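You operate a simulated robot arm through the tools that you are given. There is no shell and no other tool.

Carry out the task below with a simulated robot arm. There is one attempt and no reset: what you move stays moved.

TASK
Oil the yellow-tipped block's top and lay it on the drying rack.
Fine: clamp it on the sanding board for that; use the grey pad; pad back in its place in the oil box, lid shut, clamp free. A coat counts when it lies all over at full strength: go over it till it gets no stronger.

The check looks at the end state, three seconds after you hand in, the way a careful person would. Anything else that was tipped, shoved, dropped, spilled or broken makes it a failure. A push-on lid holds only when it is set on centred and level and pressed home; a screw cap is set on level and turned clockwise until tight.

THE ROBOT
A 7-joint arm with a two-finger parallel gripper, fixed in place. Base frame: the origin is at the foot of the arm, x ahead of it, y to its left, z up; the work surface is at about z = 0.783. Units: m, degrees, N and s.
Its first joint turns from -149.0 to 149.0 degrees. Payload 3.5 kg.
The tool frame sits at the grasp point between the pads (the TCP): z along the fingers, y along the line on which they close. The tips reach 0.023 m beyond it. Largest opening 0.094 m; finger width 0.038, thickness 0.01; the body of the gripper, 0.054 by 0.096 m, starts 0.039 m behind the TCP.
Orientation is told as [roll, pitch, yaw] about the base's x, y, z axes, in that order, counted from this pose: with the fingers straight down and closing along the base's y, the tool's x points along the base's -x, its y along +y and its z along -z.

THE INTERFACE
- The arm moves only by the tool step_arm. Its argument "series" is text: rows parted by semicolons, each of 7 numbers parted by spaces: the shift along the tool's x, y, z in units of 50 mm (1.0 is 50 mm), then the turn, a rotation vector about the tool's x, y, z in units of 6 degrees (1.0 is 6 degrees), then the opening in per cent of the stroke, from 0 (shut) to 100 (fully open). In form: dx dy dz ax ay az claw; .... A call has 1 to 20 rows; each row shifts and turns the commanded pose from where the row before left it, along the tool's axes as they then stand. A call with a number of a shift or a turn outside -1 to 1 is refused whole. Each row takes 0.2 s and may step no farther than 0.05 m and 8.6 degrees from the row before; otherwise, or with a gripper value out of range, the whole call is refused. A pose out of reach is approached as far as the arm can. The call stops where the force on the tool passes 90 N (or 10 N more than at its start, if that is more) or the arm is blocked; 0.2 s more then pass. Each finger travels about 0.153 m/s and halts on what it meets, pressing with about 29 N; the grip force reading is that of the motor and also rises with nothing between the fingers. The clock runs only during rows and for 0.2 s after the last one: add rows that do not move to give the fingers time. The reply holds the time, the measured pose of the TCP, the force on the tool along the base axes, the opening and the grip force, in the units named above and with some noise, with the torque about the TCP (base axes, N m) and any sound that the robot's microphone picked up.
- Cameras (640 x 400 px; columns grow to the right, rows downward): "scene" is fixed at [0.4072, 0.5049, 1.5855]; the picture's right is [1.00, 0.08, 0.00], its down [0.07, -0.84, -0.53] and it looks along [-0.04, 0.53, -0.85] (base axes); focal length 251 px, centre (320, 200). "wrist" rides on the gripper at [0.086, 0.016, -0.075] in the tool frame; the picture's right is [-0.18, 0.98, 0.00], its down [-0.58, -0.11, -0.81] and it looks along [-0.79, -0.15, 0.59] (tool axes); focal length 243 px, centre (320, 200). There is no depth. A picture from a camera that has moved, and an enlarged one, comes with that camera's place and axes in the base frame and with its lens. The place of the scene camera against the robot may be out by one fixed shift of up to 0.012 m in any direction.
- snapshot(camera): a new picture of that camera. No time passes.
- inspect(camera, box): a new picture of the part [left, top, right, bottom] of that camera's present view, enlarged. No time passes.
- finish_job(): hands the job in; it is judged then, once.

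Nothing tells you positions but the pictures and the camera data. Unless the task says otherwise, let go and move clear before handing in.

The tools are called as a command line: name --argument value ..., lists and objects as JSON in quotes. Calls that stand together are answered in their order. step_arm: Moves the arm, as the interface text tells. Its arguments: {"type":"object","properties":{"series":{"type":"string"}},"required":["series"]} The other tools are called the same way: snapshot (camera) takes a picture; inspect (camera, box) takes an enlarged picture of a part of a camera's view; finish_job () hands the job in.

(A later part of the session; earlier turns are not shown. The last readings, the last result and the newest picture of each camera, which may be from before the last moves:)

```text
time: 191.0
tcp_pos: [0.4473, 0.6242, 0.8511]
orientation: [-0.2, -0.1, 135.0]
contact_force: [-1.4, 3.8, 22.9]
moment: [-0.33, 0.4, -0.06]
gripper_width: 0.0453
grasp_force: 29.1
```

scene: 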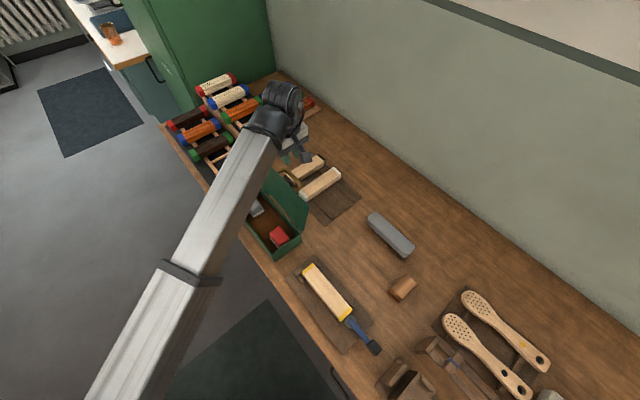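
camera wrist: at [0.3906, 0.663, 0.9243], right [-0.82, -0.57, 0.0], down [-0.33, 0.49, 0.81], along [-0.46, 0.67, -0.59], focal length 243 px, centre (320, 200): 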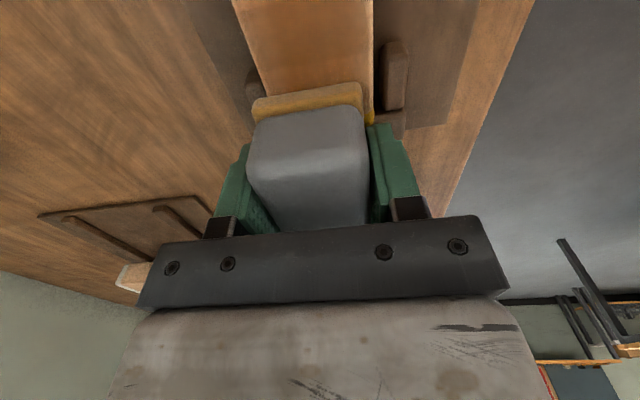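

Good contact. Rub the far end, then zigzag to the near end.

step_arm --series "0.05 0.2 0 0 0 0 25;0.05 -0.4 0 0 0 0 25;0 0.4 0 0 0 0 25;0 -0.4 0 0 0 0 25;0 0.4 0 0 0 0 25;0 -0.4 0 0 0 0 25;-0.2 0.4 0 0 0 0 25;-0.2 -0.4 0 0 0 0 25;-0.2 0.4 0 0 0 0 25;-0.2 -0.4 0 0 0 0 25;-0.2 0.4 0 0 0 0 25;-0.2 -0.4 0 0 0 0 25;-0.2 0.4 0 0 0 0 25;-0.2 -0.4 0 0 0 0 25;-0.2 0.4 0 0 0 0 25;-0.2 -0.4 0 0 0 0 25;0 0 0 0 0 0 25"

step_arm --series "-0.2 0.4 0 0 0 0 25;-0.2 -0.4 0 0 0 0 25;-0.2 0.4 0 0 0 0 25;-0.2 -0.4 0 0 0 0 25;-0.2 0.4 0 0 0 0 25;0 -0.4 0 0 0 0 25;0 0.4 0 0 0 0 25;0 -0.4 0 0 0 0 25;0 0 0 0 0 0 25"

step_arm --series "0 0 -0.8 0 0 0 25;0 0 -0.9 0 0 0 25;-0.84 0.05 0 0 0 0 25;-0.84 0.05 0 0 0 0 25;-0.84 0.05 0 0 0 0 25;-0.84 0.05 0 0 0 0 25;-0.84 0.05 0 0 0 0 25;-0.83 0.05 0 0 0 0 25;0 0 0 0 0 0 25"

inspect --camera "scene" --box '[295, 255, 365, 325]'

inspect --camera "scene" --box '[328, 290, 360, 324]'

inspect --camera "scene" --box '[300, 258, 332, 290]'

```text
time: 194.6
tcp_pos: [0.3864, 0.698, 0.851]
orientation: [0.0, -0.1, 135.1]
contact_force: [-6.2, -6.7, 15.8]
moment: [-0.57, 0.38, 0.02]
gripper_width: 0.0456
grasp_force: 29.0
```

```text
time: 196.6
tcp_pos: [0.3521, 0.7339, 0.8508]
orientation: [-0.1, 0.0, 135.0]
contact_force: [-4.5, -3.0, 6.6]
moment: [-0.31, 0.22, -0.09]
gripper_width: 0.0456
grasp_force: 29.2
```

```text
time: 198.6
tcp_pos: [0.1631, 0.9007, 0.9366]
orientation: [-0.2, 0.0, 135.0]
contact_force: [-0.3, -0.3, -0.1]
moment: [0.01, -0.01, 0.02]
gripper_width: 0.0456
grasp_force: 28.7
```

```text
5.71 times, centred on (330, 290) of scene
camera zoom: at [0.4072, 0.5049, 1.5855], right [1.0, 0.08, 0.0], down [0.07, -0.84, -0.53], along [-0.04, 0.53, -0.85], focal length 1434 px, centre (263, -314)
```

zoom: 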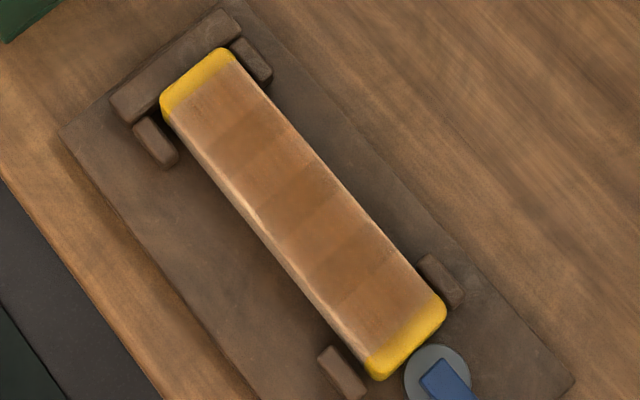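

```text
11.76 times, centred on (344, 307) of scene
camera zoom: at [0.4072, 0.5049, 1.5855], right [1.0, 0.08, 0.0], down [0.07, -0.84, -0.53], along [-0.04, 0.53, -0.85], focal length 2953 px, centre (38, -1059)
```

zoom: 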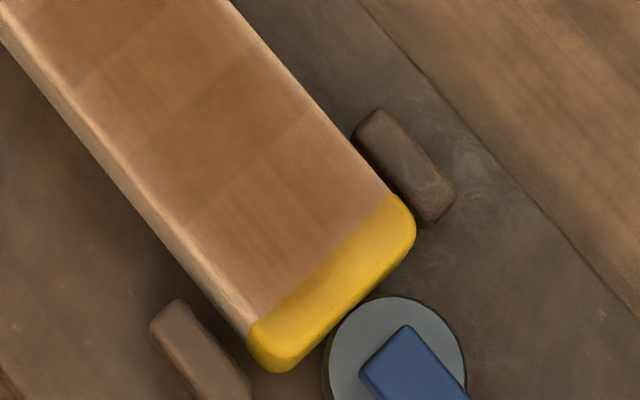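

```text
12.50 times, centred on (316, 274) of scene
camera zoom: at [0.4072, 0.5049, 1.5855], right [1.0, 0.08, 0.0], down [0.07, -0.84, -0.53], along [-0.04, 0.53, -0.85], focal length 3137 px, centre (370, -725)
```

zoom: 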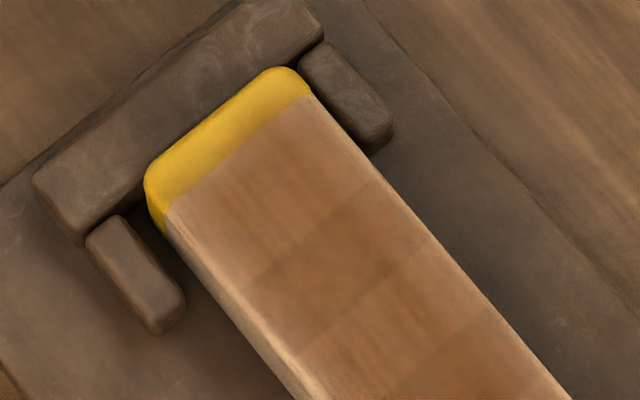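

No further change anywhere: the coat is at full strength. Now I'll return the pad to its place at the box's end.

step_arm --series "-0.473 0.03 0 0 0 0 25;-0.473 0.03 0 0 0 0 25;0 0 0.9 0 0 0 25;0 0 0.9 0 0 0 25;0 0 0.35 0 0 0 25;0 0 0 0 0 0 25"

snapshot --camera "wrist"

step_arm --series "0 0 0.07 0 0 0 25;0 0 0 0 0 0 25"

```text
time: 200.0
tcp_pos: [0.1277, 0.9327, 0.8263]
orientation: [-0.1, 0.1, 135.0]
contact_force: [-0.7, 0.3, -0.1]
moment: [0.0, -0.03, 0.0]
gripper_width: 0.0455
grasp_force: 29.4
```

```text
taken
camera wrist: at [0.1758, 0.8598, 0.9012], right [-0.82, -0.57, 0.0], down [-0.34, 0.49, 0.81], along [-0.45, 0.67, -0.59], focal length 243 px, centre (320, 200)
```

wrist: 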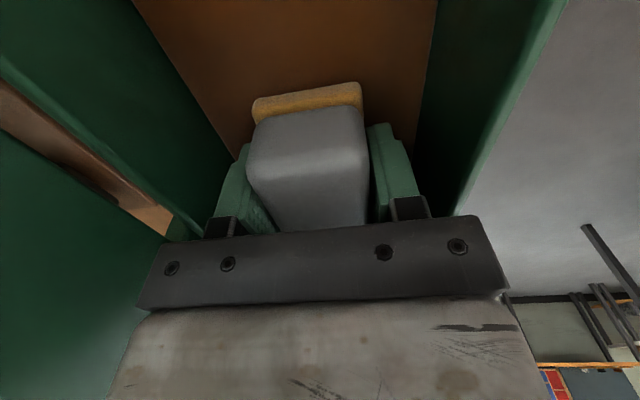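

```text
time: 200.6
tcp_pos: [0.1277, 0.9327, 0.8249]
orientation: [-0.2, 0.0, 135.0]
contact_force: [0.4, 0.5, -1.6]
moment: [0.0, 0.0, 0.03]
gripper_width: 0.0453
grasp_force: 29.3
```

step_arm --series "0 0 0.03 0 0 0 25;0 0 0 0 0 0 25"

step_arm --series "0 0 0.02 0 0 0 25;0 0 0 0 0 0 25"

```text
time: 201.2
tcp_pos: [0.127, 0.9325, 0.8229]
orientation: [-0.2, 0.1, 134.9]
contact_force: [-0.8, 0.0, 1.3]
moment: [-0.06, 0.0, 0.0]
gripper_width: 0.0459
grasp_force: 29.3
```

```text
time: 201.8
tcp_pos: [0.1291, 0.9321, 0.8227]
orientation: [-0.3, -0.1, 134.9]
contact_force: [0.6, 2.3, 19.6]
moment: [-0.55, 0.14, 0.04]
gripper_width: 0.0456
grasp_force: 28.6
```

The pad rests on the floor in its place. Release and rise straight up.

step_arm --series "0 0 -0.02 0 0 0 25;0 0 0 0 0 0 50;0 0 0 0 0 0 64;0 0 0 0 0 0 64;0 0 -0.2 0 0 0 64;0 0 -0.6 0 0 0 64;0 0 -0.9 0 0 0 64;0 0 -0.9 0 0 0 64;0 0 -0.9 0 0 0 64;0 0 0 0 0 0 64"

step_arm --series "0.8 0 -0.4 0 0 0 64;0.8 0 -0.4 0 0 0 64;0.8 0 0 0 0 0 64;0.8 0 0 0 0 0 64;0 0 0 0 0 0 64"

inspect --camera "scene" --box '[215, 170, 325, 270]'

snapshot --camera "wrist"

```text
time: 204.0
tcp_pos: [0.1273, 0.9319, 0.9983]
orientation: [0.0, -0.1, 135.0]
contact_force: [-0.5, 0.0, 0.5]
moment: [-0.01, -0.05, 0.01]
gripper_width: 0.0601
grasp_force: 0.0
```

```text
time: 205.2
tcp_pos: [0.2408, 0.8172, 1.0383]
orientation: [-0.1, 0.0, 135.1]
contact_force: [0.3, 0.2, 0.1]
moment: [0.01, 0.01, -0.02]
gripper_width: 0.0604
grasp_force: 0.1
```

```text
4.00 times, centred on (270, 220) of scene
camera zoom: at [0.4072, 0.5049, 1.5855], right [1.0, 0.08, 0.0], down [0.07, -0.84, -0.53], along [-0.04, 0.53, -0.85], focal length 1004 px, centre (520, 120)
```

zoom: 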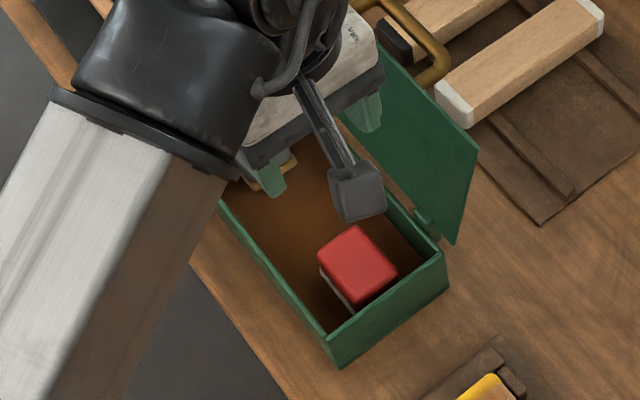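

```text
taken
camera wrist: at [0.2895, 0.7451, 1.1123], right [-0.82, -0.57, 0.0], down [-0.34, 0.49, 0.81], along [-0.46, 0.67, -0.59], focal length 243 px, centre (320, 200)
```

wrist: 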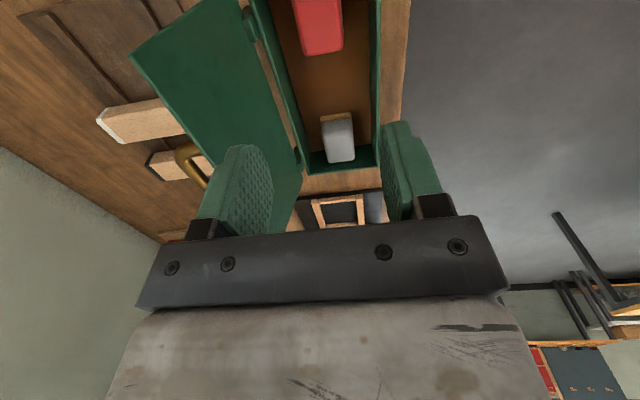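

The pad is back in its place. Now to close the lid: hover above the bail handle behind the open lid.

step_arm --series "0 0 -0.6 0 0 0 40;-0.4 -0.66 0 0 0 0 40;-0.4 -0.66 0 0 0 0 40;-0.4 -0.66 0 0 0 0 40;-0.4 -0.66 0 0 0 0 40;0 0 0 0 0 0 40"

snapshot --camera "wrist"

inspect --camera "scene" --box '[215, 150, 345, 250]'

```text
time: 206.6
tcp_pos: [0.2779, 0.9692, 1.0683]
orientation: [-0.2, 0.0, 135.0]
contact_force: [-0.6, -1.0, -0.4]
moment: [0.01, -0.03, 0.02]
gripper_width: 0.0377
grasp_force: 0.2
```

```text
taken
camera wrist: at [0.3253, 0.8956, 1.1422], right [-0.82, -0.57, 0.0], down [-0.34, 0.49, 0.81], along [-0.45, 0.67, -0.59], focal length 243 px, centre (320, 200)
```

wrist: 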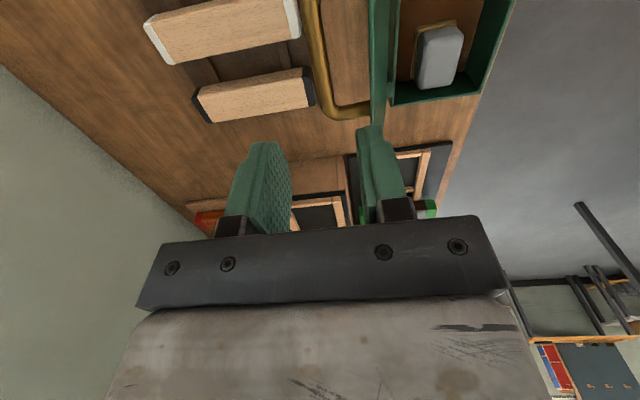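

```text
4.00 times, centred on (280, 200) of scene
camera zoom: at [0.4072, 0.5049, 1.5855], right [1.0, 0.08, 0.0], down [0.07, -0.84, -0.53], along [-0.04, 0.53, -0.85], focal length 1004 px, centre (480, 200)
```

zoom: 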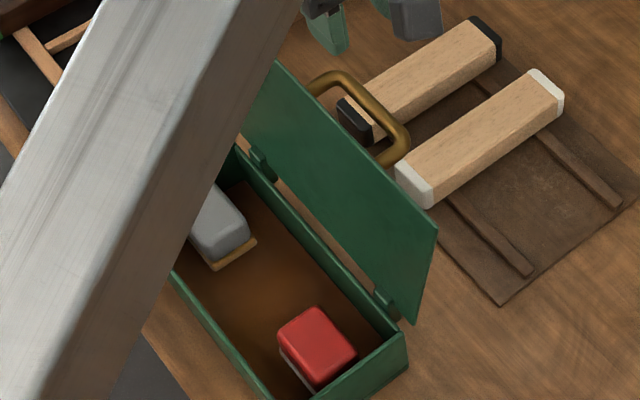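

The bar lies at w ≈ 0.878. Small shift, descend and grip it.

step_arm --series "0 0.07 0 0 0 0 34;0 0 0.8 0 0 0 34;0 0 0.8 0 0 0 34;0 0 0.6 0 0 0 34;0 0 0 0 0 0 34"

snapshot --camera "wrist"

```text
time: 207.8
tcp_pos: [0.2755, 0.9658, 0.9571]
orientation: [-0.3, 0.0, 135.0]
contact_force: [0.0, -0.1, -0.1]
moment: [0.01, -0.01, 0.05]
gripper_width: 0.032
grasp_force: 0.1
```

```text
taken
camera wrist: at [0.3233, 0.8935, 1.0316], right [-0.82, -0.57, 0.0], down [-0.34, 0.49, 0.81], along [-0.45, 0.67, -0.59], focal length 243 px, centre (320, 200)
```

wrist: 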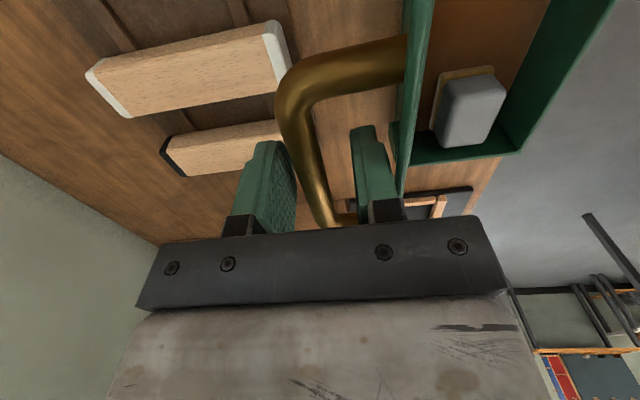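

Bar is between the fingers. Grip and swing the lid back along the reverse arc.

step_arm --series "0 0 0 0 0 0 15;0 0 0 0 0 0 5;0 0 0 0 0 0 5;0 0.156 -0.078 0 0 0 5;0 0.242 -0.094 0 0 0 5;0 0 0 0 0 0 5"

step_arm --series "0 0.25 -0.068 0 0 0 5;0 0.258 -0.044 0 0 0 5;0 0.26 -0.014 0 0 0 5;0 0.258 0.012 0 0 0 5;0 0 0 0 0 0 5"

step_arm --series "0 0.258 0.04 0 0 0 5;0 0.252 0.066 0 0 0 5;0 0.244 0.092 0 0 0 5;0 0.232 0.116 0 0 0 5;0 0 0 0 0 0 5"

inspect --camera "scene" --box '[215, 150, 345, 250]'

```text
time: 209.2
tcp_pos: [0.2626, 0.9527, 0.9673]
orientation: [-0.2, -0.2, 135.0]
contact_force: [2.0, 2.2, 7.8]
moment: [-0.37, -0.43, 1.73]
gripper_width: 0.0127
grasp_force: 45.2
```

```text
time: 210.4
tcp_pos: [0.2244, 0.916, 0.9721]
orientation: [-0.1, 0.0, 135.0]
contact_force: [0.3, -2.8, 3.0]
moment: [-0.43, -0.36, 1.48]
gripper_width: 0.0126
grasp_force: 44.6
```

```text
time: 211.6
tcp_pos: [0.1887, 0.8802, 0.9563]
orientation: [-0.1, -0.1, 135.1]
contact_force: [-0.6, -0.3, 0.1]
moment: [-0.12, -0.15, 0.82]
gripper_width: 0.0125
grasp_force: 44.7
```

```text
4.00 times, centred on (280, 200) of scene
camera zoom: at [0.4072, 0.5049, 1.5855], right [1.0, 0.08, 0.0], down [0.07, -0.84, -0.53], along [-0.04, 0.53, -0.85], focal length 1004 px, centre (480, 200)
```

zoom: 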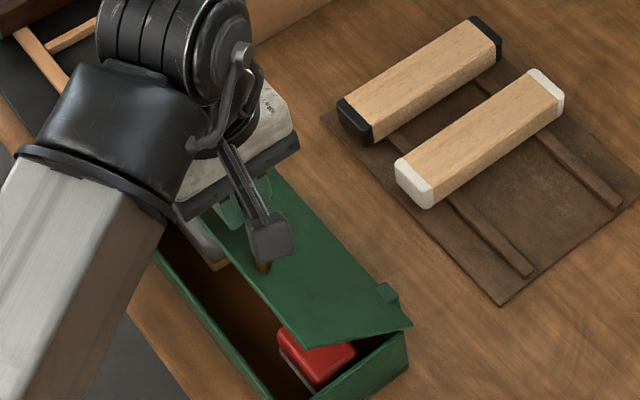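

Smooth. Continue closing.

step_arm --series "0 0.218 0.142 0 0 0 5;0 0.204 0.162 0 0 0 5;0 0.184 0.182 0 0 0 5;0 0 0 0 0 0 5"

step_arm --series "0 0.166 0.202 0 0 0 5;0 0.142 0.218 0 0 0 5;0 0.06 0.1 0 0 0 5;0 0 0 0 0 0 5"

inspect --camera "scene" --box '[215, 150, 345, 250]'

```text
time: 212.6
tcp_pos: [0.17, 0.8597, 0.9322]
orientation: [-0.1, -0.1, 134.9]
contact_force: [-1.8, -0.7, 0.1]
moment: [0.1, 0.15, 0.25]
gripper_width: 0.0122
grasp_force: 44.5
```

```text
time: 213.6
tcp_pos: [0.1553, 0.8474, 0.906]
orientation: [-0.2, 0.0, 135.0]
contact_force: [0.9, 0.9, -1.8]
moment: [0.2, 0.17, -0.24]
gripper_width: 0.0124
grasp_force: 45.3
```

```text
4.00 times, centred on (280, 200) of scene
camera zoom: at [0.4072, 0.5049, 1.5855], right [1.0, 0.08, 0.0], down [0.07, -0.84, -0.53], along [-0.04, 0.53, -0.85], focal length 1004 px, centre (480, 200)
```

zoom: 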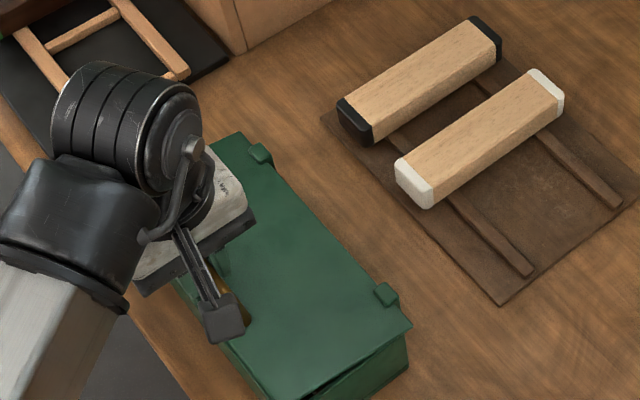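

step_arm --series "0 0.09 0.16 0 0 0 5;0 0.05 0.1 0 0 0 5;0 0 0 0 0 0 5"

step_arm --series "0 0.03 0.06 0 0 0 5;0 0 0 0 0 0 5"

step_arm --series "0 0 0.04 0 0 0 5;0 0 0 0 0 0 5"

```text
time: 214.4
tcp_pos: [0.1512, 0.8409, 0.8931]
orientation: [-0.1, 0.0, 135.1]
contact_force: [5.8, 2.9, -1.3]
moment: [0.16, 0.18, -0.49]
gripper_width: 0.0123
grasp_force: 45.1
```

```text
time: 215.0
tcp_pos: [0.15, 0.8417, 0.8896]
orientation: [-0.3, 0.0, 135.0]
contact_force: [10.1, 5.2, -4.0]
moment: [0.11, 0.07, -0.57]
gripper_width: 0.0124
grasp_force: 44.5
```

```text
time: 215.6
tcp_pos: [0.1493, 0.8407, 0.8871]
orientation: [-0.1, 0.0, 135.1]
contact_force: [8.6, 1.6, -2.7]
moment: [0.0, 0.0, -0.61]
gripper_width: 0.0122
grasp_force: 45.3
```

step_arm --series "0 0 0.04 0 0 0 5;0 0 0 0 0 0 5"

step_arm --series "0 0 0.04 0 0 0 5;0 0 0 0 0 0 5"

inspect --camera "scene" --box '[215, 170, 325, 270]'

```text
time: 216.2
tcp_pos: [0.1491, 0.8404, 0.8859]
orientation: [-0.1, 0.1, 135.0]
contact_force: [3.9, -2.3, -1.4]
moment: [0.13, 0.09, -0.73]
gripper_width: 0.0128
grasp_force: 44.4
```

```text
time: 216.8
tcp_pos: [0.1489, 0.839, 0.8866]
orientation: [-0.1, 0.0, 135.0]
contact_force: [-2.5, -9.2, 2.5]
moment: [0.12, -0.01, -0.76]
gripper_width: 0.0123
grasp_force: 45.2
```

```text
4.00 times, centred on (270, 220) of scene
camera zoom: at [0.4072, 0.5049, 1.5855], right [1.0, 0.08, 0.0], down [0.07, -0.84, -0.53], along [-0.04, 0.53, -0.85], focal length 1004 px, centre (520, 120)
```

zoom: 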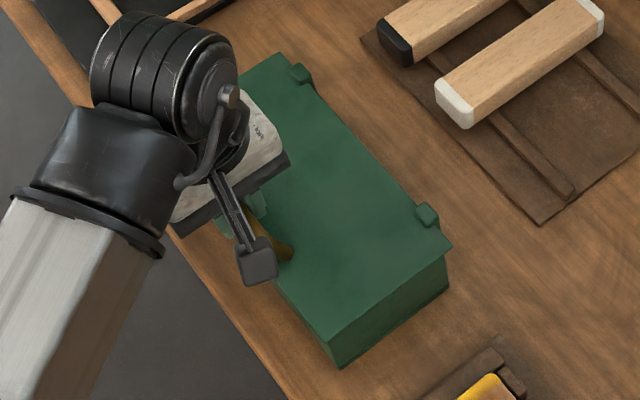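

step_arm --series "0 0 0.04 0 0 0 5;0 0 0 0 0 0 5"

step_arm --series "0 0 0.04 0 0 0 5;0 0 0 0 0 0 5"

```text
time: 217.4
tcp_pos: [0.1483, 0.8404, 0.8841]
orientation: [-0.1, 0.0, 135.0]
contact_force: [-9.8, -13.0, 17.9]
moment: [-0.24, -0.38, -0.84]
gripper_width: 0.0124
grasp_force: 45.1
```

```text
time: 218.0
tcp_pos: [0.148, 0.8397, 0.8813]
orientation: [-0.2, -0.1, 135.1]
contact_force: [-16.3, -14.8, 34.1]
moment: [0.17, -0.05, -0.74]
gripper_width: 0.0126
grasp_force: 44.9
```

The lid is pressed shut (34 N reaction). Release the handle and rise to check.

step_arm --series "0 0 -0.06 0 0 0 5;0 0 0 0 0 0 30;0 0 0 0 0 0 55;0 0 0 0 0 0 55;0 0 -0.4 0 0 0 55;0 0 -0.9 0 0 0 55;0 0 -0.9 0 0 0 55;0.9 -0.2 -0.2 0 0 0 55;0.9 -0.2 0 0 0 0 55;0.9 -0.2 0 0 0 0 55;0.9 -0.2 0 0 0 0 55;0 0 0 0 0 0 55"

inspect --camera "scene" --box '[215, 170, 325, 270]'

snapshot --camera "wrist"

```text
time: 220.6
tcp_pos: [0.3059, 0.7414, 1.0024]
orientation: [-0.1, 0.0, 135.1]
contact_force: [0.2, -1.0, 0.4]
moment: [-0.05, 0.0, 0.0]
gripper_width: 0.0517
grasp_force: 0.0
```

```text
4.00 times, centred on (270, 220) of scene
camera zoom: at [0.4072, 0.5049, 1.5855], right [1.0, 0.08, 0.0], down [0.07, -0.84, -0.53], along [-0.04, 0.53, -0.85], focal length 1004 px, centre (520, 120)
```

zoom: 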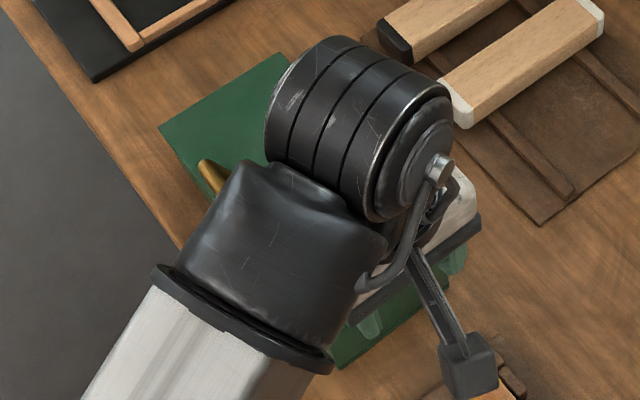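

```text
taken
camera wrist: at [0.3536, 0.6696, 1.0755], right [-0.82, -0.57, 0.0], down [-0.34, 0.49, 0.81], along [-0.46, 0.67, -0.59], focal length 243 px, centre (320, 200)
```

wrist: 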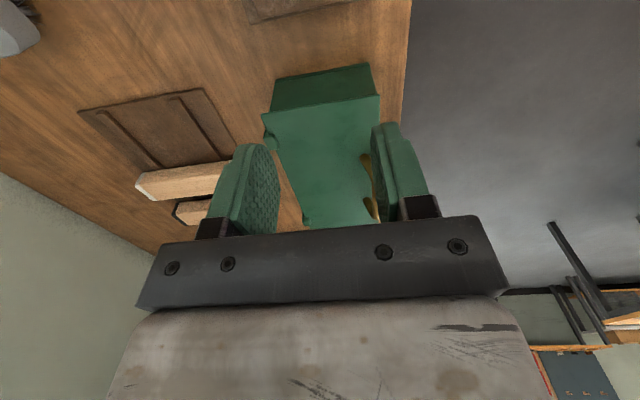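

The lid lies shut. Next, free the clamp: go above the knob at its closed position.

step_arm --series "0.779 -0.0375 0 0 0 0 60;0.779 -0.0375 0 0 0 0 60;0.779 -0.0375 0 0 0 0 60;0.779 -0.0375 0 0 0 0 60;0.779 -0.0375 0 0 0 0 60;0.779 -0.0375 0 0 0 0 60;0.779 -0.0375 0 0 0 0 60;0.779 -0.0375 0 0 0 0 60;0 0 0.9 0 0 0 60;0 0 0 0 0 0 60"

snapshot --camera "wrist"

inspect --camera "scene" --box '[215, 170, 325, 270]'

```text
time: 222.8
tcp_pos: [0.5368, 0.5317, 0.9577]
orientation: [-0.2, 0.1, 135.1]
contact_force: [-0.3, 0.8, 0.2]
moment: [-0.02, 0.0, -0.01]
gripper_width: 0.0561
grasp_force: 0.1
```

```text
taken
camera wrist: at [0.5851, 0.4592, 1.0313], right [-0.82, -0.57, 0.0], down [-0.34, 0.49, 0.81], along [-0.45, 0.67, -0.59], focal length 243 px, centre (320, 200)
```

wrist: 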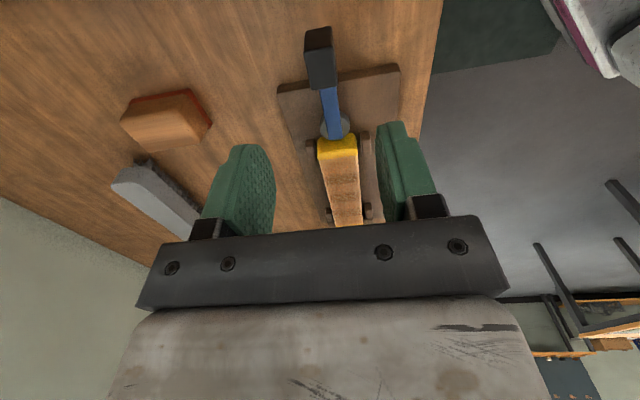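

```text
4.00 times, centred on (270, 220) of scene
camera zoom: at [0.4072, 0.5049, 1.5855], right [1.0, 0.08, 0.0], down [0.07, -0.84, -0.53], along [-0.04, 0.53, -0.85], focal length 1004 px, centre (520, 120)
```

zoom: 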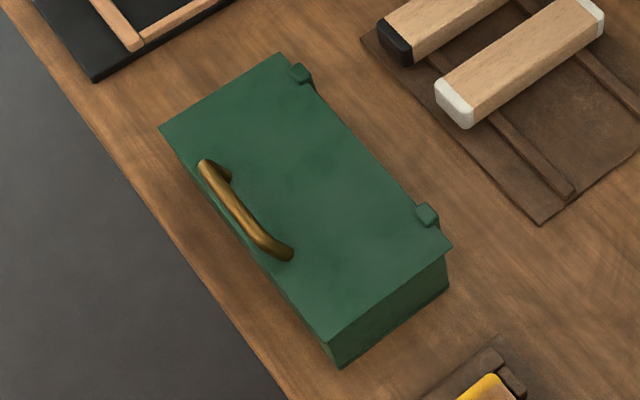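

The box is shut just as before. Quick look at the coat from this side too.

inspect --camera "wrist" --box '[290, 110, 390, 235]'

```text
3.20 times, centred on (340, 172) of wrist
camera zoom: at [0.5851, 0.4592, 1.0313], right [-0.82, -0.57, 0.0], down [-0.34, 0.49, 0.81], along [-0.45, 0.67, -0.59], focal length 776 px, centre (256, 288)
```

zoom: 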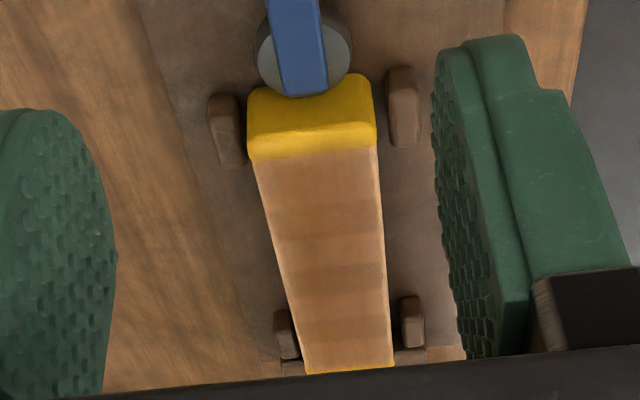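

The coat looks regular across the whole top. Now grip the knob.

step_arm --series "0 0 0.8 0 0 0 60;0 0 0.8 0 0 0 60;0 0 0.7 0 0 0 60;0 0 0 0 0 0 60;0 0 0 0 0 0 35;0 0 0 0 0 0 10;0 0 0 0 0 0 10;0 0 0 0 0 0 10"

step_arm --series "-0.009 0.164 0 0 0 1 10;-0.009 0.164 0 0 0 1 10;-0.009 0.164 0 0 0 1 10;0 0 0 0 0 0 10"

```text
time: 224.6
tcp_pos: [0.5356, 0.5319, 0.845]
orientation: [-0.2, 0.0, 134.9]
contact_force: [-4.1, -6.2, -7.1]
moment: [-0.23, 0.13, 0.22]
gripper_width: 0.0218
grasp_force: 45.0
```

```text
time: 225.6
tcp_pos: [0.5156, 0.5185, 0.8436]
orientation: [-0.3, -0.1, 117.0]
contact_force: [-5.3, -6.7, 13.0]
moment: [-1.3, -0.02, 0.61]
gripper_width: 0.0217
grasp_force: 45.2
```

Turning back well. Continue to the open position.

step_arm --series "-0.009 0.164 0 0 0 1 10;-0.009 0.164 0 0 0 1 10;-0.009 0.164 0 0 0 1 10;-0.009 0.164 0 0 0 1 10;0 0 0 0 0 0 10"

step_arm --series "-0.009 0.164 0 0 0 1 10;-0.009 0.164 0 0 0 1 10;-0.009 0.164 0 0 0 1 10;-0.009 0.164 0 0 0 1 10;0 0 0 0 0 0 10"

step_arm --series "-0.009 0.164 0 0 0 1 10;-0.009 0.164 0 0 0 1 10;-0.009 0.164 0 0 0 1 10;0 0 0 0 0 0 10"

```text
time: 226.8
tcp_pos: [0.4859, 0.5094, 0.8439]
orientation: [-0.2, -0.3, 92.9]
contact_force: [3.4, -2.4, 26.4]
moment: [-0.05, 0.25, -0.24]
gripper_width: 0.0221
grasp_force: 45.3
```

```text
time: 228.0
tcp_pos: [0.4533, 0.5149, 0.8428]
orientation: [0.0, -0.2, 68.9]
contact_force: [15.9, 3.0, 26.5]
moment: [0.24, 0.25, -1.02]
gripper_width: 0.0218
grasp_force: 44.8
```

```text
time: 229.0
tcp_pos: [0.4338, 0.5268, 0.8424]
orientation: [0.0, -0.1, 51.0]
contact_force: [24.7, 1.7, 24.5]
moment: [0.27, -0.27, -1.32]
gripper_width: 0.0216
grasp_force: 44.9
```

step_arm --series "-0.009 0.15 0 0 0 0.95 10;0 0 0 0 0 0 10"

inspect --camera "scene" --box '[280, 245, 420, 385]'

```text
time: 229.6
tcp_pos: [0.4281, 0.5307, 0.8417]
orientation: [0.1, -0.2, 45.2]
contact_force: [26.6, 1.3, 20.3]
moment: [0.14, -0.31, -1.07]
gripper_width: 0.0218
grasp_force: 45.0
```

```text
2.86 times, centred on (350, 315) of scene
camera zoom: at [0.4072, 0.5049, 1.5855], right [1.0, 0.08, 0.0], down [0.07, -0.84, -0.53], along [-0.04, 0.53, -0.85], focal length 717 px, centre (234, -129)
```

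zoom: 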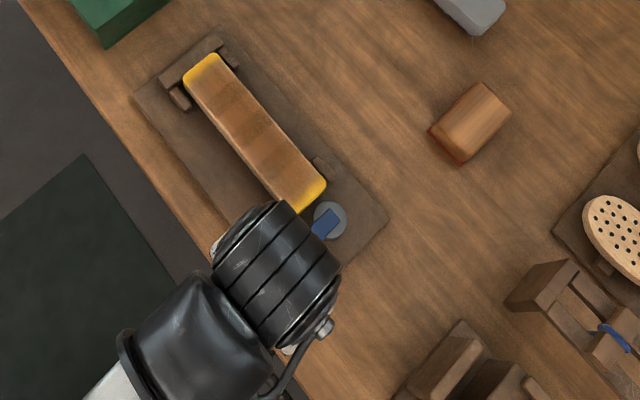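

The lever is back at its starting (open) position. Release, rise, and look.

step_arm --series "0 0 0 0 0 0 30;0 0 0 0 0 0 60;0 0 0 0 0 0 60;0 0 -0.4 0 0 0 60;0 0 -0.9 0 0 0 60;0 0 -0.9 0 0 0 60;0 0 -0.9 0 0 0 60;0 0 0 0 0 0 60"

snapshot --camera "wrist"

inspect --camera "wrist" --box '[270, 20, 560, 180]'

```text
time: 231.4
tcp_pos: [0.4255, 0.5309, 0.9987]
orientation: [0.0, -0.1, 45.4]
contact_force: [-0.3, -0.1, 0.1]
moment: [0.01, 0.01, 0.01]
gripper_width: 0.0563
grasp_force: 0.1
```

```text
taken
camera wrist: at [0.3515, 0.4806, 1.071], right [-0.57, 0.82, 0.0], down [0.49, 0.34, 0.81], along [0.66, 0.46, -0.59], focal length 243 px, centre (320, 200)
```

wrist: 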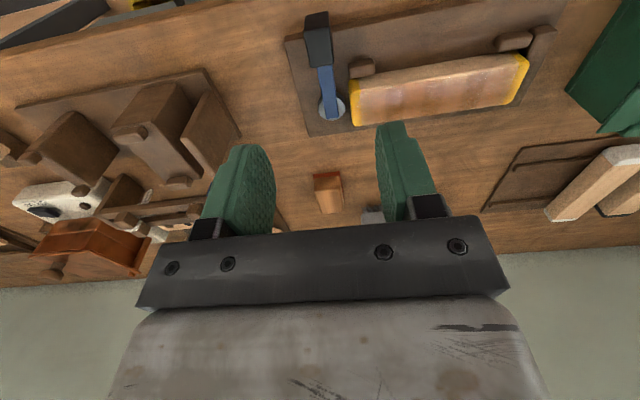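

```text
2.21 times, centred on (415, 100) of wrist
camera zoom: at [0.3515, 0.4806, 1.071], right [-0.57, 0.82, 0.0], down [0.49, 0.34, 0.81], along [0.66, 0.46, -0.59], focal length 535 px, centre (110, 421)
```

zoom: 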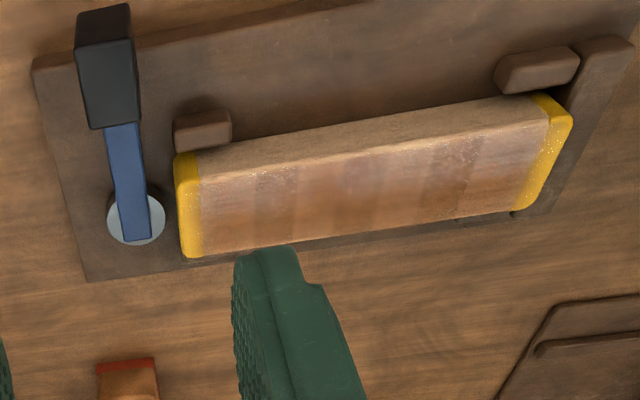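

The lever is open and the top gleams evenly, tips included. Before fetching the block, I'll look at the racks: moving (empty, high) to view them from the robot's side.

step_arm --series "0.07 0.85 -0.12 0 0 0 60;0.07 0.85 -0.12 0 0 0 60;0.07 0.85 -0.12 0 0 0 60;0.07 0.85 -0.12 0 0 0 60;0.07 0.85 -0.12 0 0 0 60;0.07 0.85 -0.12 0 0 0 60;0.07 0.85 -0.12 0 0 0 60;0.07 0.85 -0.12 0 0 0 60;0.07 0.85 -0.12 0 0 0 60;0.07 0.85 -0.12 0 0 0 60;0.07 0.85 -0.12 0 0 0 60;0.07 0.85 -0.12 0 0 0 60;0.07 0.85 -0.12 0 0 0 60;0.07 0.85 -0.12 0 0 0 60;0 0.85 -0.12 0 0 0 60;0 0 0 0 0 0 60"

snapshot --camera "wrist"

inspect --camera "scene" --box '[280, 245, 390, 345]'

```text
time: 234.8
tcp_pos: [-0.062, 0.9447, 1.0885]
orientation: [0.1, -0.3, 45.3]
contact_force: [0.8, -0.2, 0.2]
moment: [-0.02, -0.01, 0.0]
gripper_width: 0.0565
grasp_force: 0.0
```

```text
taken
camera wrist: at [-0.136, 0.8944, 1.1622], right [-0.57, 0.82, 0.0], down [0.48, 0.33, 0.81], along [0.66, 0.46, -0.59], focal length 243 px, centre (320, 200)
```

wrist: 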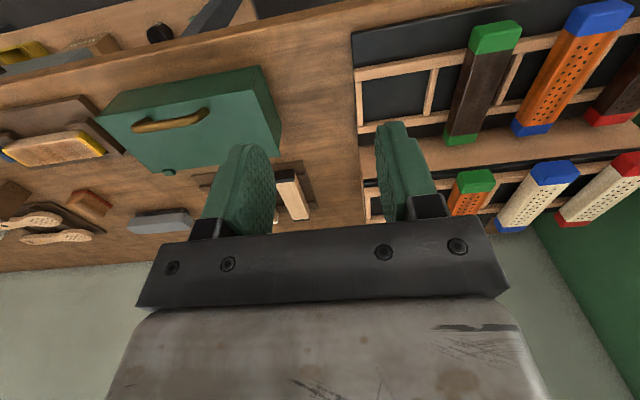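

```text
4.00 times, centred on (335, 295) of scene
camera zoom: at [0.4072, 0.5049, 1.5855], right [1.0, 0.08, 0.0], down [0.07, -0.84, -0.53], along [-0.04, 0.53, -0.85], focal length 1004 px, centre (260, -180)
```

zoom: 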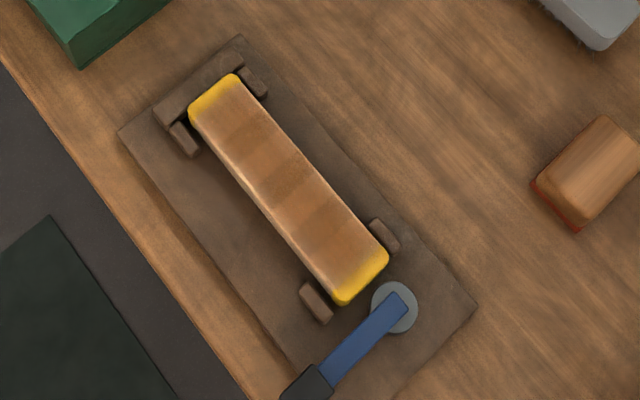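

inspect --camera "wrist" --box '[340, 0, 640, 230]'

inspect --camera "scene" --box '[160, 65, 330, 195]'

```text
1.74 times, centred on (490, 115) of wrist
camera zoom: at [-0.136, 0.8944, 1.1622], right [-0.57, 0.82, 0.0], down [0.48, 0.33, 0.81], along [0.66, 0.46, -0.59], focal length 422 px, centre (24, 348)
```

zoom: 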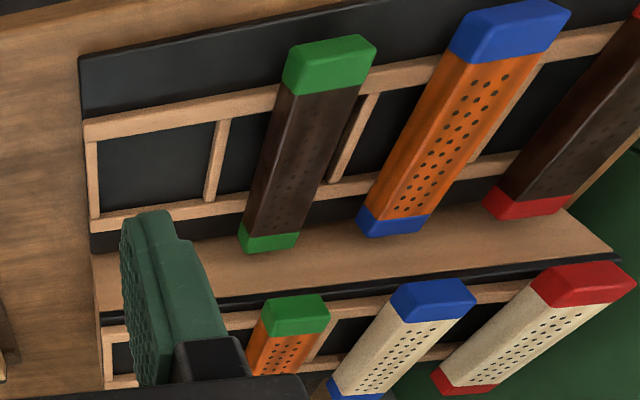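

```text
3.08 times, centred on (245, 130) of scene
camera zoom: at [0.4072, 0.5049, 1.5855], right [1.0, 0.08, 0.0], down [0.07, -0.84, -0.53], along [-0.04, 0.53, -0.85], focal length 772 px, centre (551, 415)
```

zoom: 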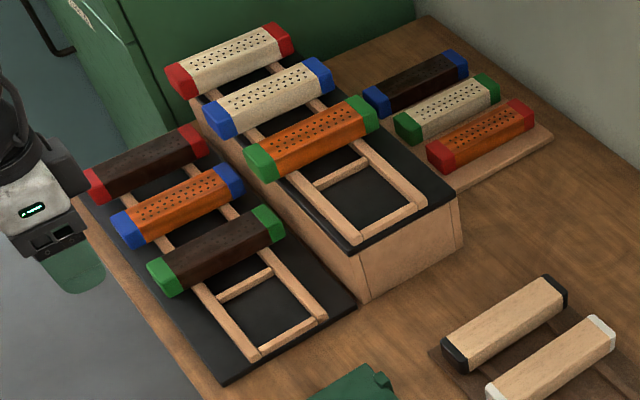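

The drying rack is a two-step ladder rack; the lower step has a free place (u ≈ −0.757…−0.857, rails at w ≈ 0.727 and 0.815). I'll test reach there with the empty gripper, hovering above.

step_arm --series "-0.7 0.475 0 0 0 0.05 60;-0.7 0.475 0 0 0 0 60;-0.7 0.475 0 0 0 0 60;-0.7 0.475 0 0 0 0 60;0 0 0.9 0 0 0 60;0 0 0.9 0 0 0 60;0 0 0.9 0 0 0 60;0 0 0 0 0 0 60"

snapshot --camera "wrist"

inspect --camera "scene" --box '[160, 65, 330, 195]'

```text
time: 236.6
tcp_pos: [-0.03, 1.1101, 0.9548]
orientation: [0.2, -0.2, 44.9]
contact_force: [0.4, 0.3, 0.6]
moment: [0.03, 0.01, 0.0]
gripper_width: 0.0565
grasp_force: 0.0
```

```text
taken
camera wrist: at [-0.104, 1.0601, 1.0278], right [-0.57, 0.82, 0.0], down [0.49, 0.33, 0.81], along [0.67, 0.46, -0.59], focal length 243 px, centre (320, 200)
```

wrist: 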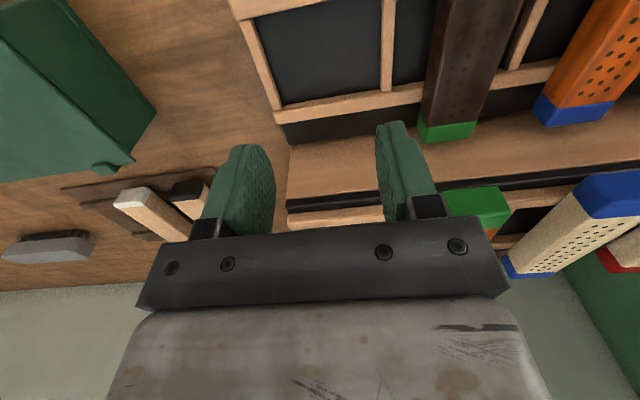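

```text
3.08 times, centred on (245, 130) of scene
camera zoom: at [0.4072, 0.5049, 1.5855], right [1.0, 0.08, 0.0], down [0.07, -0.84, -0.53], along [-0.04, 0.53, -0.85], focal length 772 px, centre (551, 415)
```

zoom: 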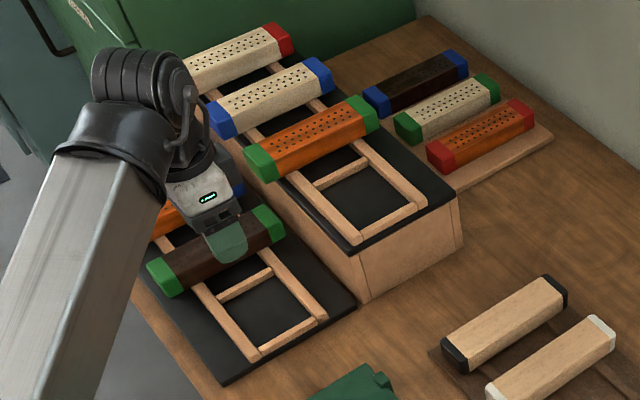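

step_arm --series "0 0 0.8 0 0 0 60;0 0 0.8 0 0 0 60;0 0 0 0 0 0 60"

snapshot --camera "wrist"

inspect --camera "scene" --box '[160, 65, 330, 195]'

```text
time: 237.4
tcp_pos: [-0.0301, 1.1095, 0.8738]
orientation: [0.0, -0.2, 44.9]
contact_force: [-0.4, -0.5, 0.1]
moment: [0.01, -0.01, -0.03]
gripper_width: 0.0567
grasp_force: 0.1
```

```text
taken
camera wrist: at [-0.1044, 1.0599, 0.9478], right [-0.57, 0.82, 0.0], down [0.49, 0.33, 0.81], along [0.67, 0.46, -0.59], focal length 243 px, centre (320, 200)
```

wrist: 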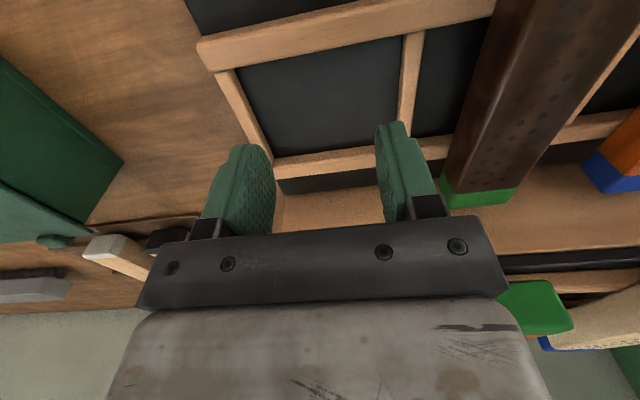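

```text
3.08 times, centred on (245, 130) of scene
camera zoom: at [0.4072, 0.5049, 1.5855], right [1.0, 0.08, 0.0], down [0.07, -0.84, -0.53], along [-0.04, 0.53, -0.85], focal length 772 px, centre (551, 415)
```

zoom: 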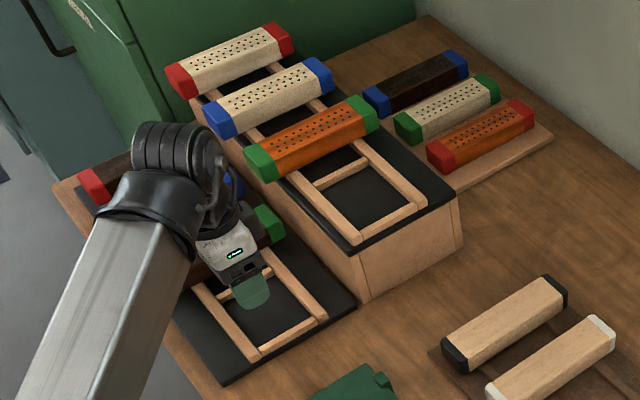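

The place is reachable. Now back to the board for the block: rise, travel high, and turn to yaw 135°.

step_arm --series "0 0 -0.9 0 0 0 65;0 0 -0.9 0 0 0 65;0 0 -0.9 0 0 0 65;0 0 -0.9 0 0 0 65;0.01 -0.88 0 0 0 0 65;0.01 -0.88 0 0 0 0 65;0.01 -0.88 0 0 0 0 65;0.01 -0.88 0 0 0 0 65;0.01 -0.88 0 0 0 0 65;0.01 -0.88 0 0 0 0 65;0.01 -0.88 0 0 0 0 65;0.01 -0.88 0 0 0 0 65;0.01 -0.88 0 0 0 0 65;0.01 -0.88 0 0 0 0 65;0.01 -0.88 0 0 0 0 65;0.01 -0.88 0 0 0 0 65;0.01 -0.88 0 0 0 0 65;0.01 -0.88 0 0 0 0 65;0 0 0 0 0 0 65"

step_arm --series "0 0 0 0 0 -1 65;0 0 0 0 0 -1 65;0 0 0 0 0 -1 65;0 0 0 0 0 -1 65;0 0 0 0 0 -1 65;0 0 0 0 0 -1 65;0 0 0 0 0 -1 65;0 0 0 0 0 -1 65;0 0 0 0 0 -1 65;0 0 0 0 0 -1 65;0 0 0 0 0 -1 65;0 0 0 0 0 -1 65;0 0 0 0 0 -1 65;0 0 0 0 0 -1 65;0 0 0 0 0 -1 65;0 0 0 0 0 0 65"

snapshot --camera "wrist"

```text
time: 241.4
tcp_pos: [0.4002, 0.6718, 1.0531]
orientation: [-0.1, -0.3, 45.0]
contact_force: [0.7, 0.5, 0.3]
moment: [0.03, -0.02, 0.02]
gripper_width: 0.0612
grasp_force: 0.1
```

```text
time: 244.8
tcp_pos: [0.4005, 0.671, 1.0527]
orientation: [-0.2, 0.1, 135.0]
contact_force: [-0.2, -0.3, 0.4]
moment: [0.04, 0.01, -0.04]
gripper_width: 0.0611
grasp_force: 0.0
```

```text
taken
camera wrist: at [0.4488, 0.5976, 1.1269], right [-0.82, -0.57, 0.0], down [-0.34, 0.49, 0.81], along [-0.46, 0.67, -0.59], focal length 243 px, centre (320, 200)
```

wrist: 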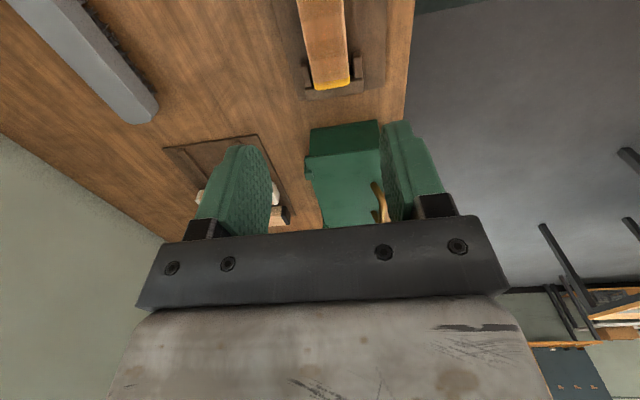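

Over the block. Descend and grip its sides.

step_arm --series "0 0.02 0.9 0 0 0 65;0 0 0.9 0 0 0 65;0 0 0.9 0 0 0 65;0 0 0.9 0 0 0 65;0 0 0.7 0 0 0 65;0 0 0.26 0 0 0 65;0 0 0 0 0 0 65"

step_arm --series "0 0 0 0 0 0 45;0 0 0 0 0 0 30;0 0 0 0 0 0 30;0 0 0 0 0 0 30"

step_arm --series "0 0 -0.1 0 0 0 30;0 0 -0.4 0 0 0 30;0 0 -0.8 0 0 0 30;0 0 0 0 0 0 30"

snapshot --camera "wrist"

inspect --camera "scene" --box '[280, 245, 390, 345]'

```text
time: 246.4
tcp_pos: [0.4003, 0.67, 0.8248]
orientation: [-0.2, 0.0, 134.9]
contact_force: [-0.2, 0.2, 0.0]
moment: [-0.01, -0.01, 0.03]
gripper_width: 0.0612
grasp_force: 0.0
```

```text
time: 247.4
tcp_pos: [0.3999, 0.6697, 0.8248]
orientation: [-0.1, 0.0, 135.0]
contact_force: [-0.6, 0.5, 0.1]
moment: [0.02, 0.02, 0.0]
gripper_width: 0.0456
grasp_force: 28.3
```

```text
time: 248.4
tcp_pos: [0.3994, 0.6706, 0.8908]
orientation: [-0.1, -0.1, 135.0]
contact_force: [-0.3, 0.2, -1.4]
moment: [0.02, -0.01, -0.03]
gripper_width: 0.0458
grasp_force: 29.3
```

```text
taken
camera wrist: at [0.4476, 0.5975, 0.9637], right [-0.82, -0.57, 0.0], down [-0.34, 0.49, 0.81], along [-0.46, 0.67, -0.59], focal length 243 px, centre (320, 200)
```

wrist: 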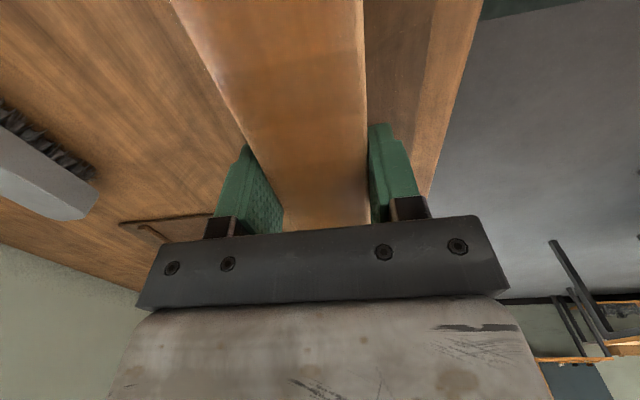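

```text
4.00 times, centred on (335, 295) of scene
camera zoom: at [0.4072, 0.5049, 1.5855], right [1.0, 0.08, 0.0], down [0.07, -0.84, -0.53], along [-0.04, 0.53, -0.85], focal length 1004 px, centre (260, -180)
```

zoom: 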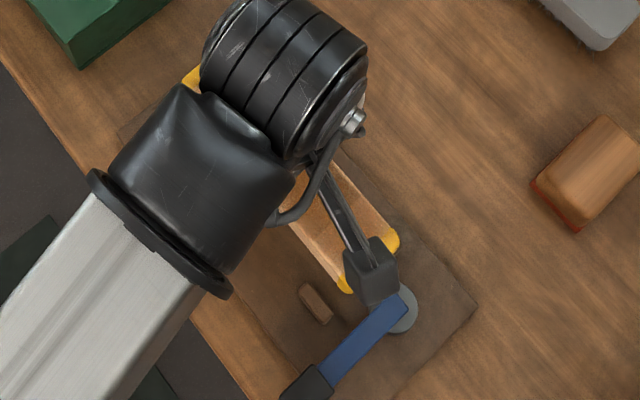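

Held level. A close look at the coat while it's near the camera.

inspect --camera "wrist" --box '[160, 0, 390, 230]'

```text
1.74 times, centred on (275, 115) of wrist
camera zoom: at [0.4476, 0.5975, 0.9637], right [-0.82, -0.57, 0.0], down [-0.34, 0.49, 0.81], along [-0.46, 0.67, -0.59], focal length 422 px, centre (398, 348)
```

zoom: 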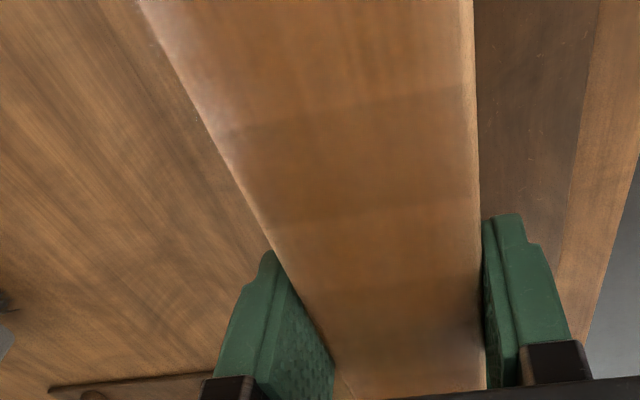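

Good. Lift higher, turn to yaw 45°, and carry it to the rack.

step_arm --series "0 0 -0.9 0 0 0 30;0 0 -0.9 0 0 0 30;0 0 -0.9 0 0 0 30;0 0 -0.3 0 0 0 30;0 0 0 0 0 1 30;0 0 0 0 0 1 30;0 0 0 0 0 1 30;0 0 0 0 0 1 30;0 0 0 0 0 1 30;0 0 0 0 0 1 30;0 0 0 0 0 1 30;0 0 0 0 0 1 30;0 0 0 0 0 1 30;0 0 0 0 0 1 30;0 0 0 0 0 1 30;0 0 0 0 0 1 30;0 0 0 0 0 1 30;0 0 0 0 0 1 30;0 0 0 0 0 1 30;0 0 0 0 0 0 30"

step_arm --series "-0.01 0.88 0 0 0 0 30;-0.01 0.88 0 0 0 0 30;-0.01 0.88 0 0 0 0 30;-0.01 0.88 0 0 0 0 30;-0.01 0.88 0 0 0 0 30;-0.01 0.88 0 0 0 0 30;-0.01 0.88 0 0 0 0 30;-0.01 0.88 0 0 0 0 30;-0.01 0.88 0 0 0 0 30;-0.01 0.88 0 0 0 0 30;-0.01 0.88 0 0 0 0 30;-0.01 0.88 0 0 0 0 30;-0.01 0.88 0 0 0 0 30;-0.01 0.88 0 0 0 0 30;0 0 0 0 0 0 30"

snapshot --camera "wrist"

inspect --camera "scene" --box '[160, 65, 330, 195]'

```text
time: 252.6
tcp_pos: [0.4001, 0.6692, 1.0397]
orientation: [0.1, -0.3, 44.9]
contact_force: [0.5, -1.3, -1.6]
moment: [0.03, 0.0, 0.03]
gripper_width: 0.0454
grasp_force: 28.8
```

```text
time: 255.8
tcp_pos: [-0.0309, 1.1094, 1.0401]
orientation: [-0.1, -0.3, 45.0]
contact_force: [0.3, 0.0, -1.3]
moment: [0.02, 0.01, -0.03]
gripper_width: 0.0457
grasp_force: 28.6
```

```text
taken
camera wrist: at [-0.1046, 1.0604, 1.1135], right [-0.56, 0.83, 0.0], down [0.49, 0.33, 0.81], along [0.67, 0.46, -0.59], focal length 243 px, centre (320, 200)
```

wrist: 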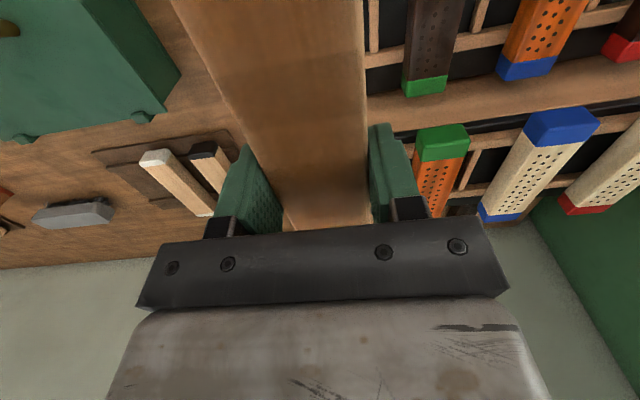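

```text
3.08 times, centred on (245, 130) of scene
camera zoom: at [0.4072, 0.5049, 1.5855], right [1.0, 0.08, 0.0], down [0.07, -0.84, -0.53], along [-0.04, 0.53, -0.85], focal length 772 px, centre (551, 415)
```

zoom: 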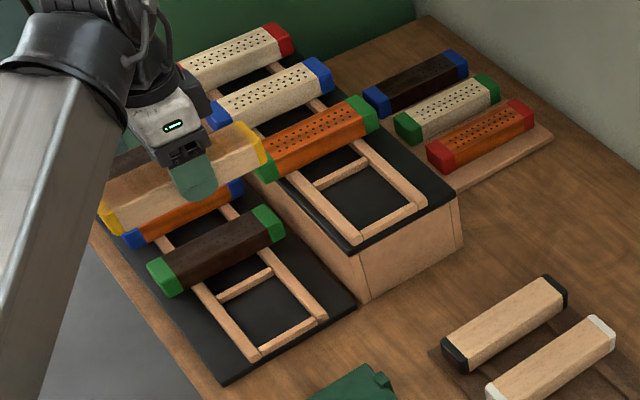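

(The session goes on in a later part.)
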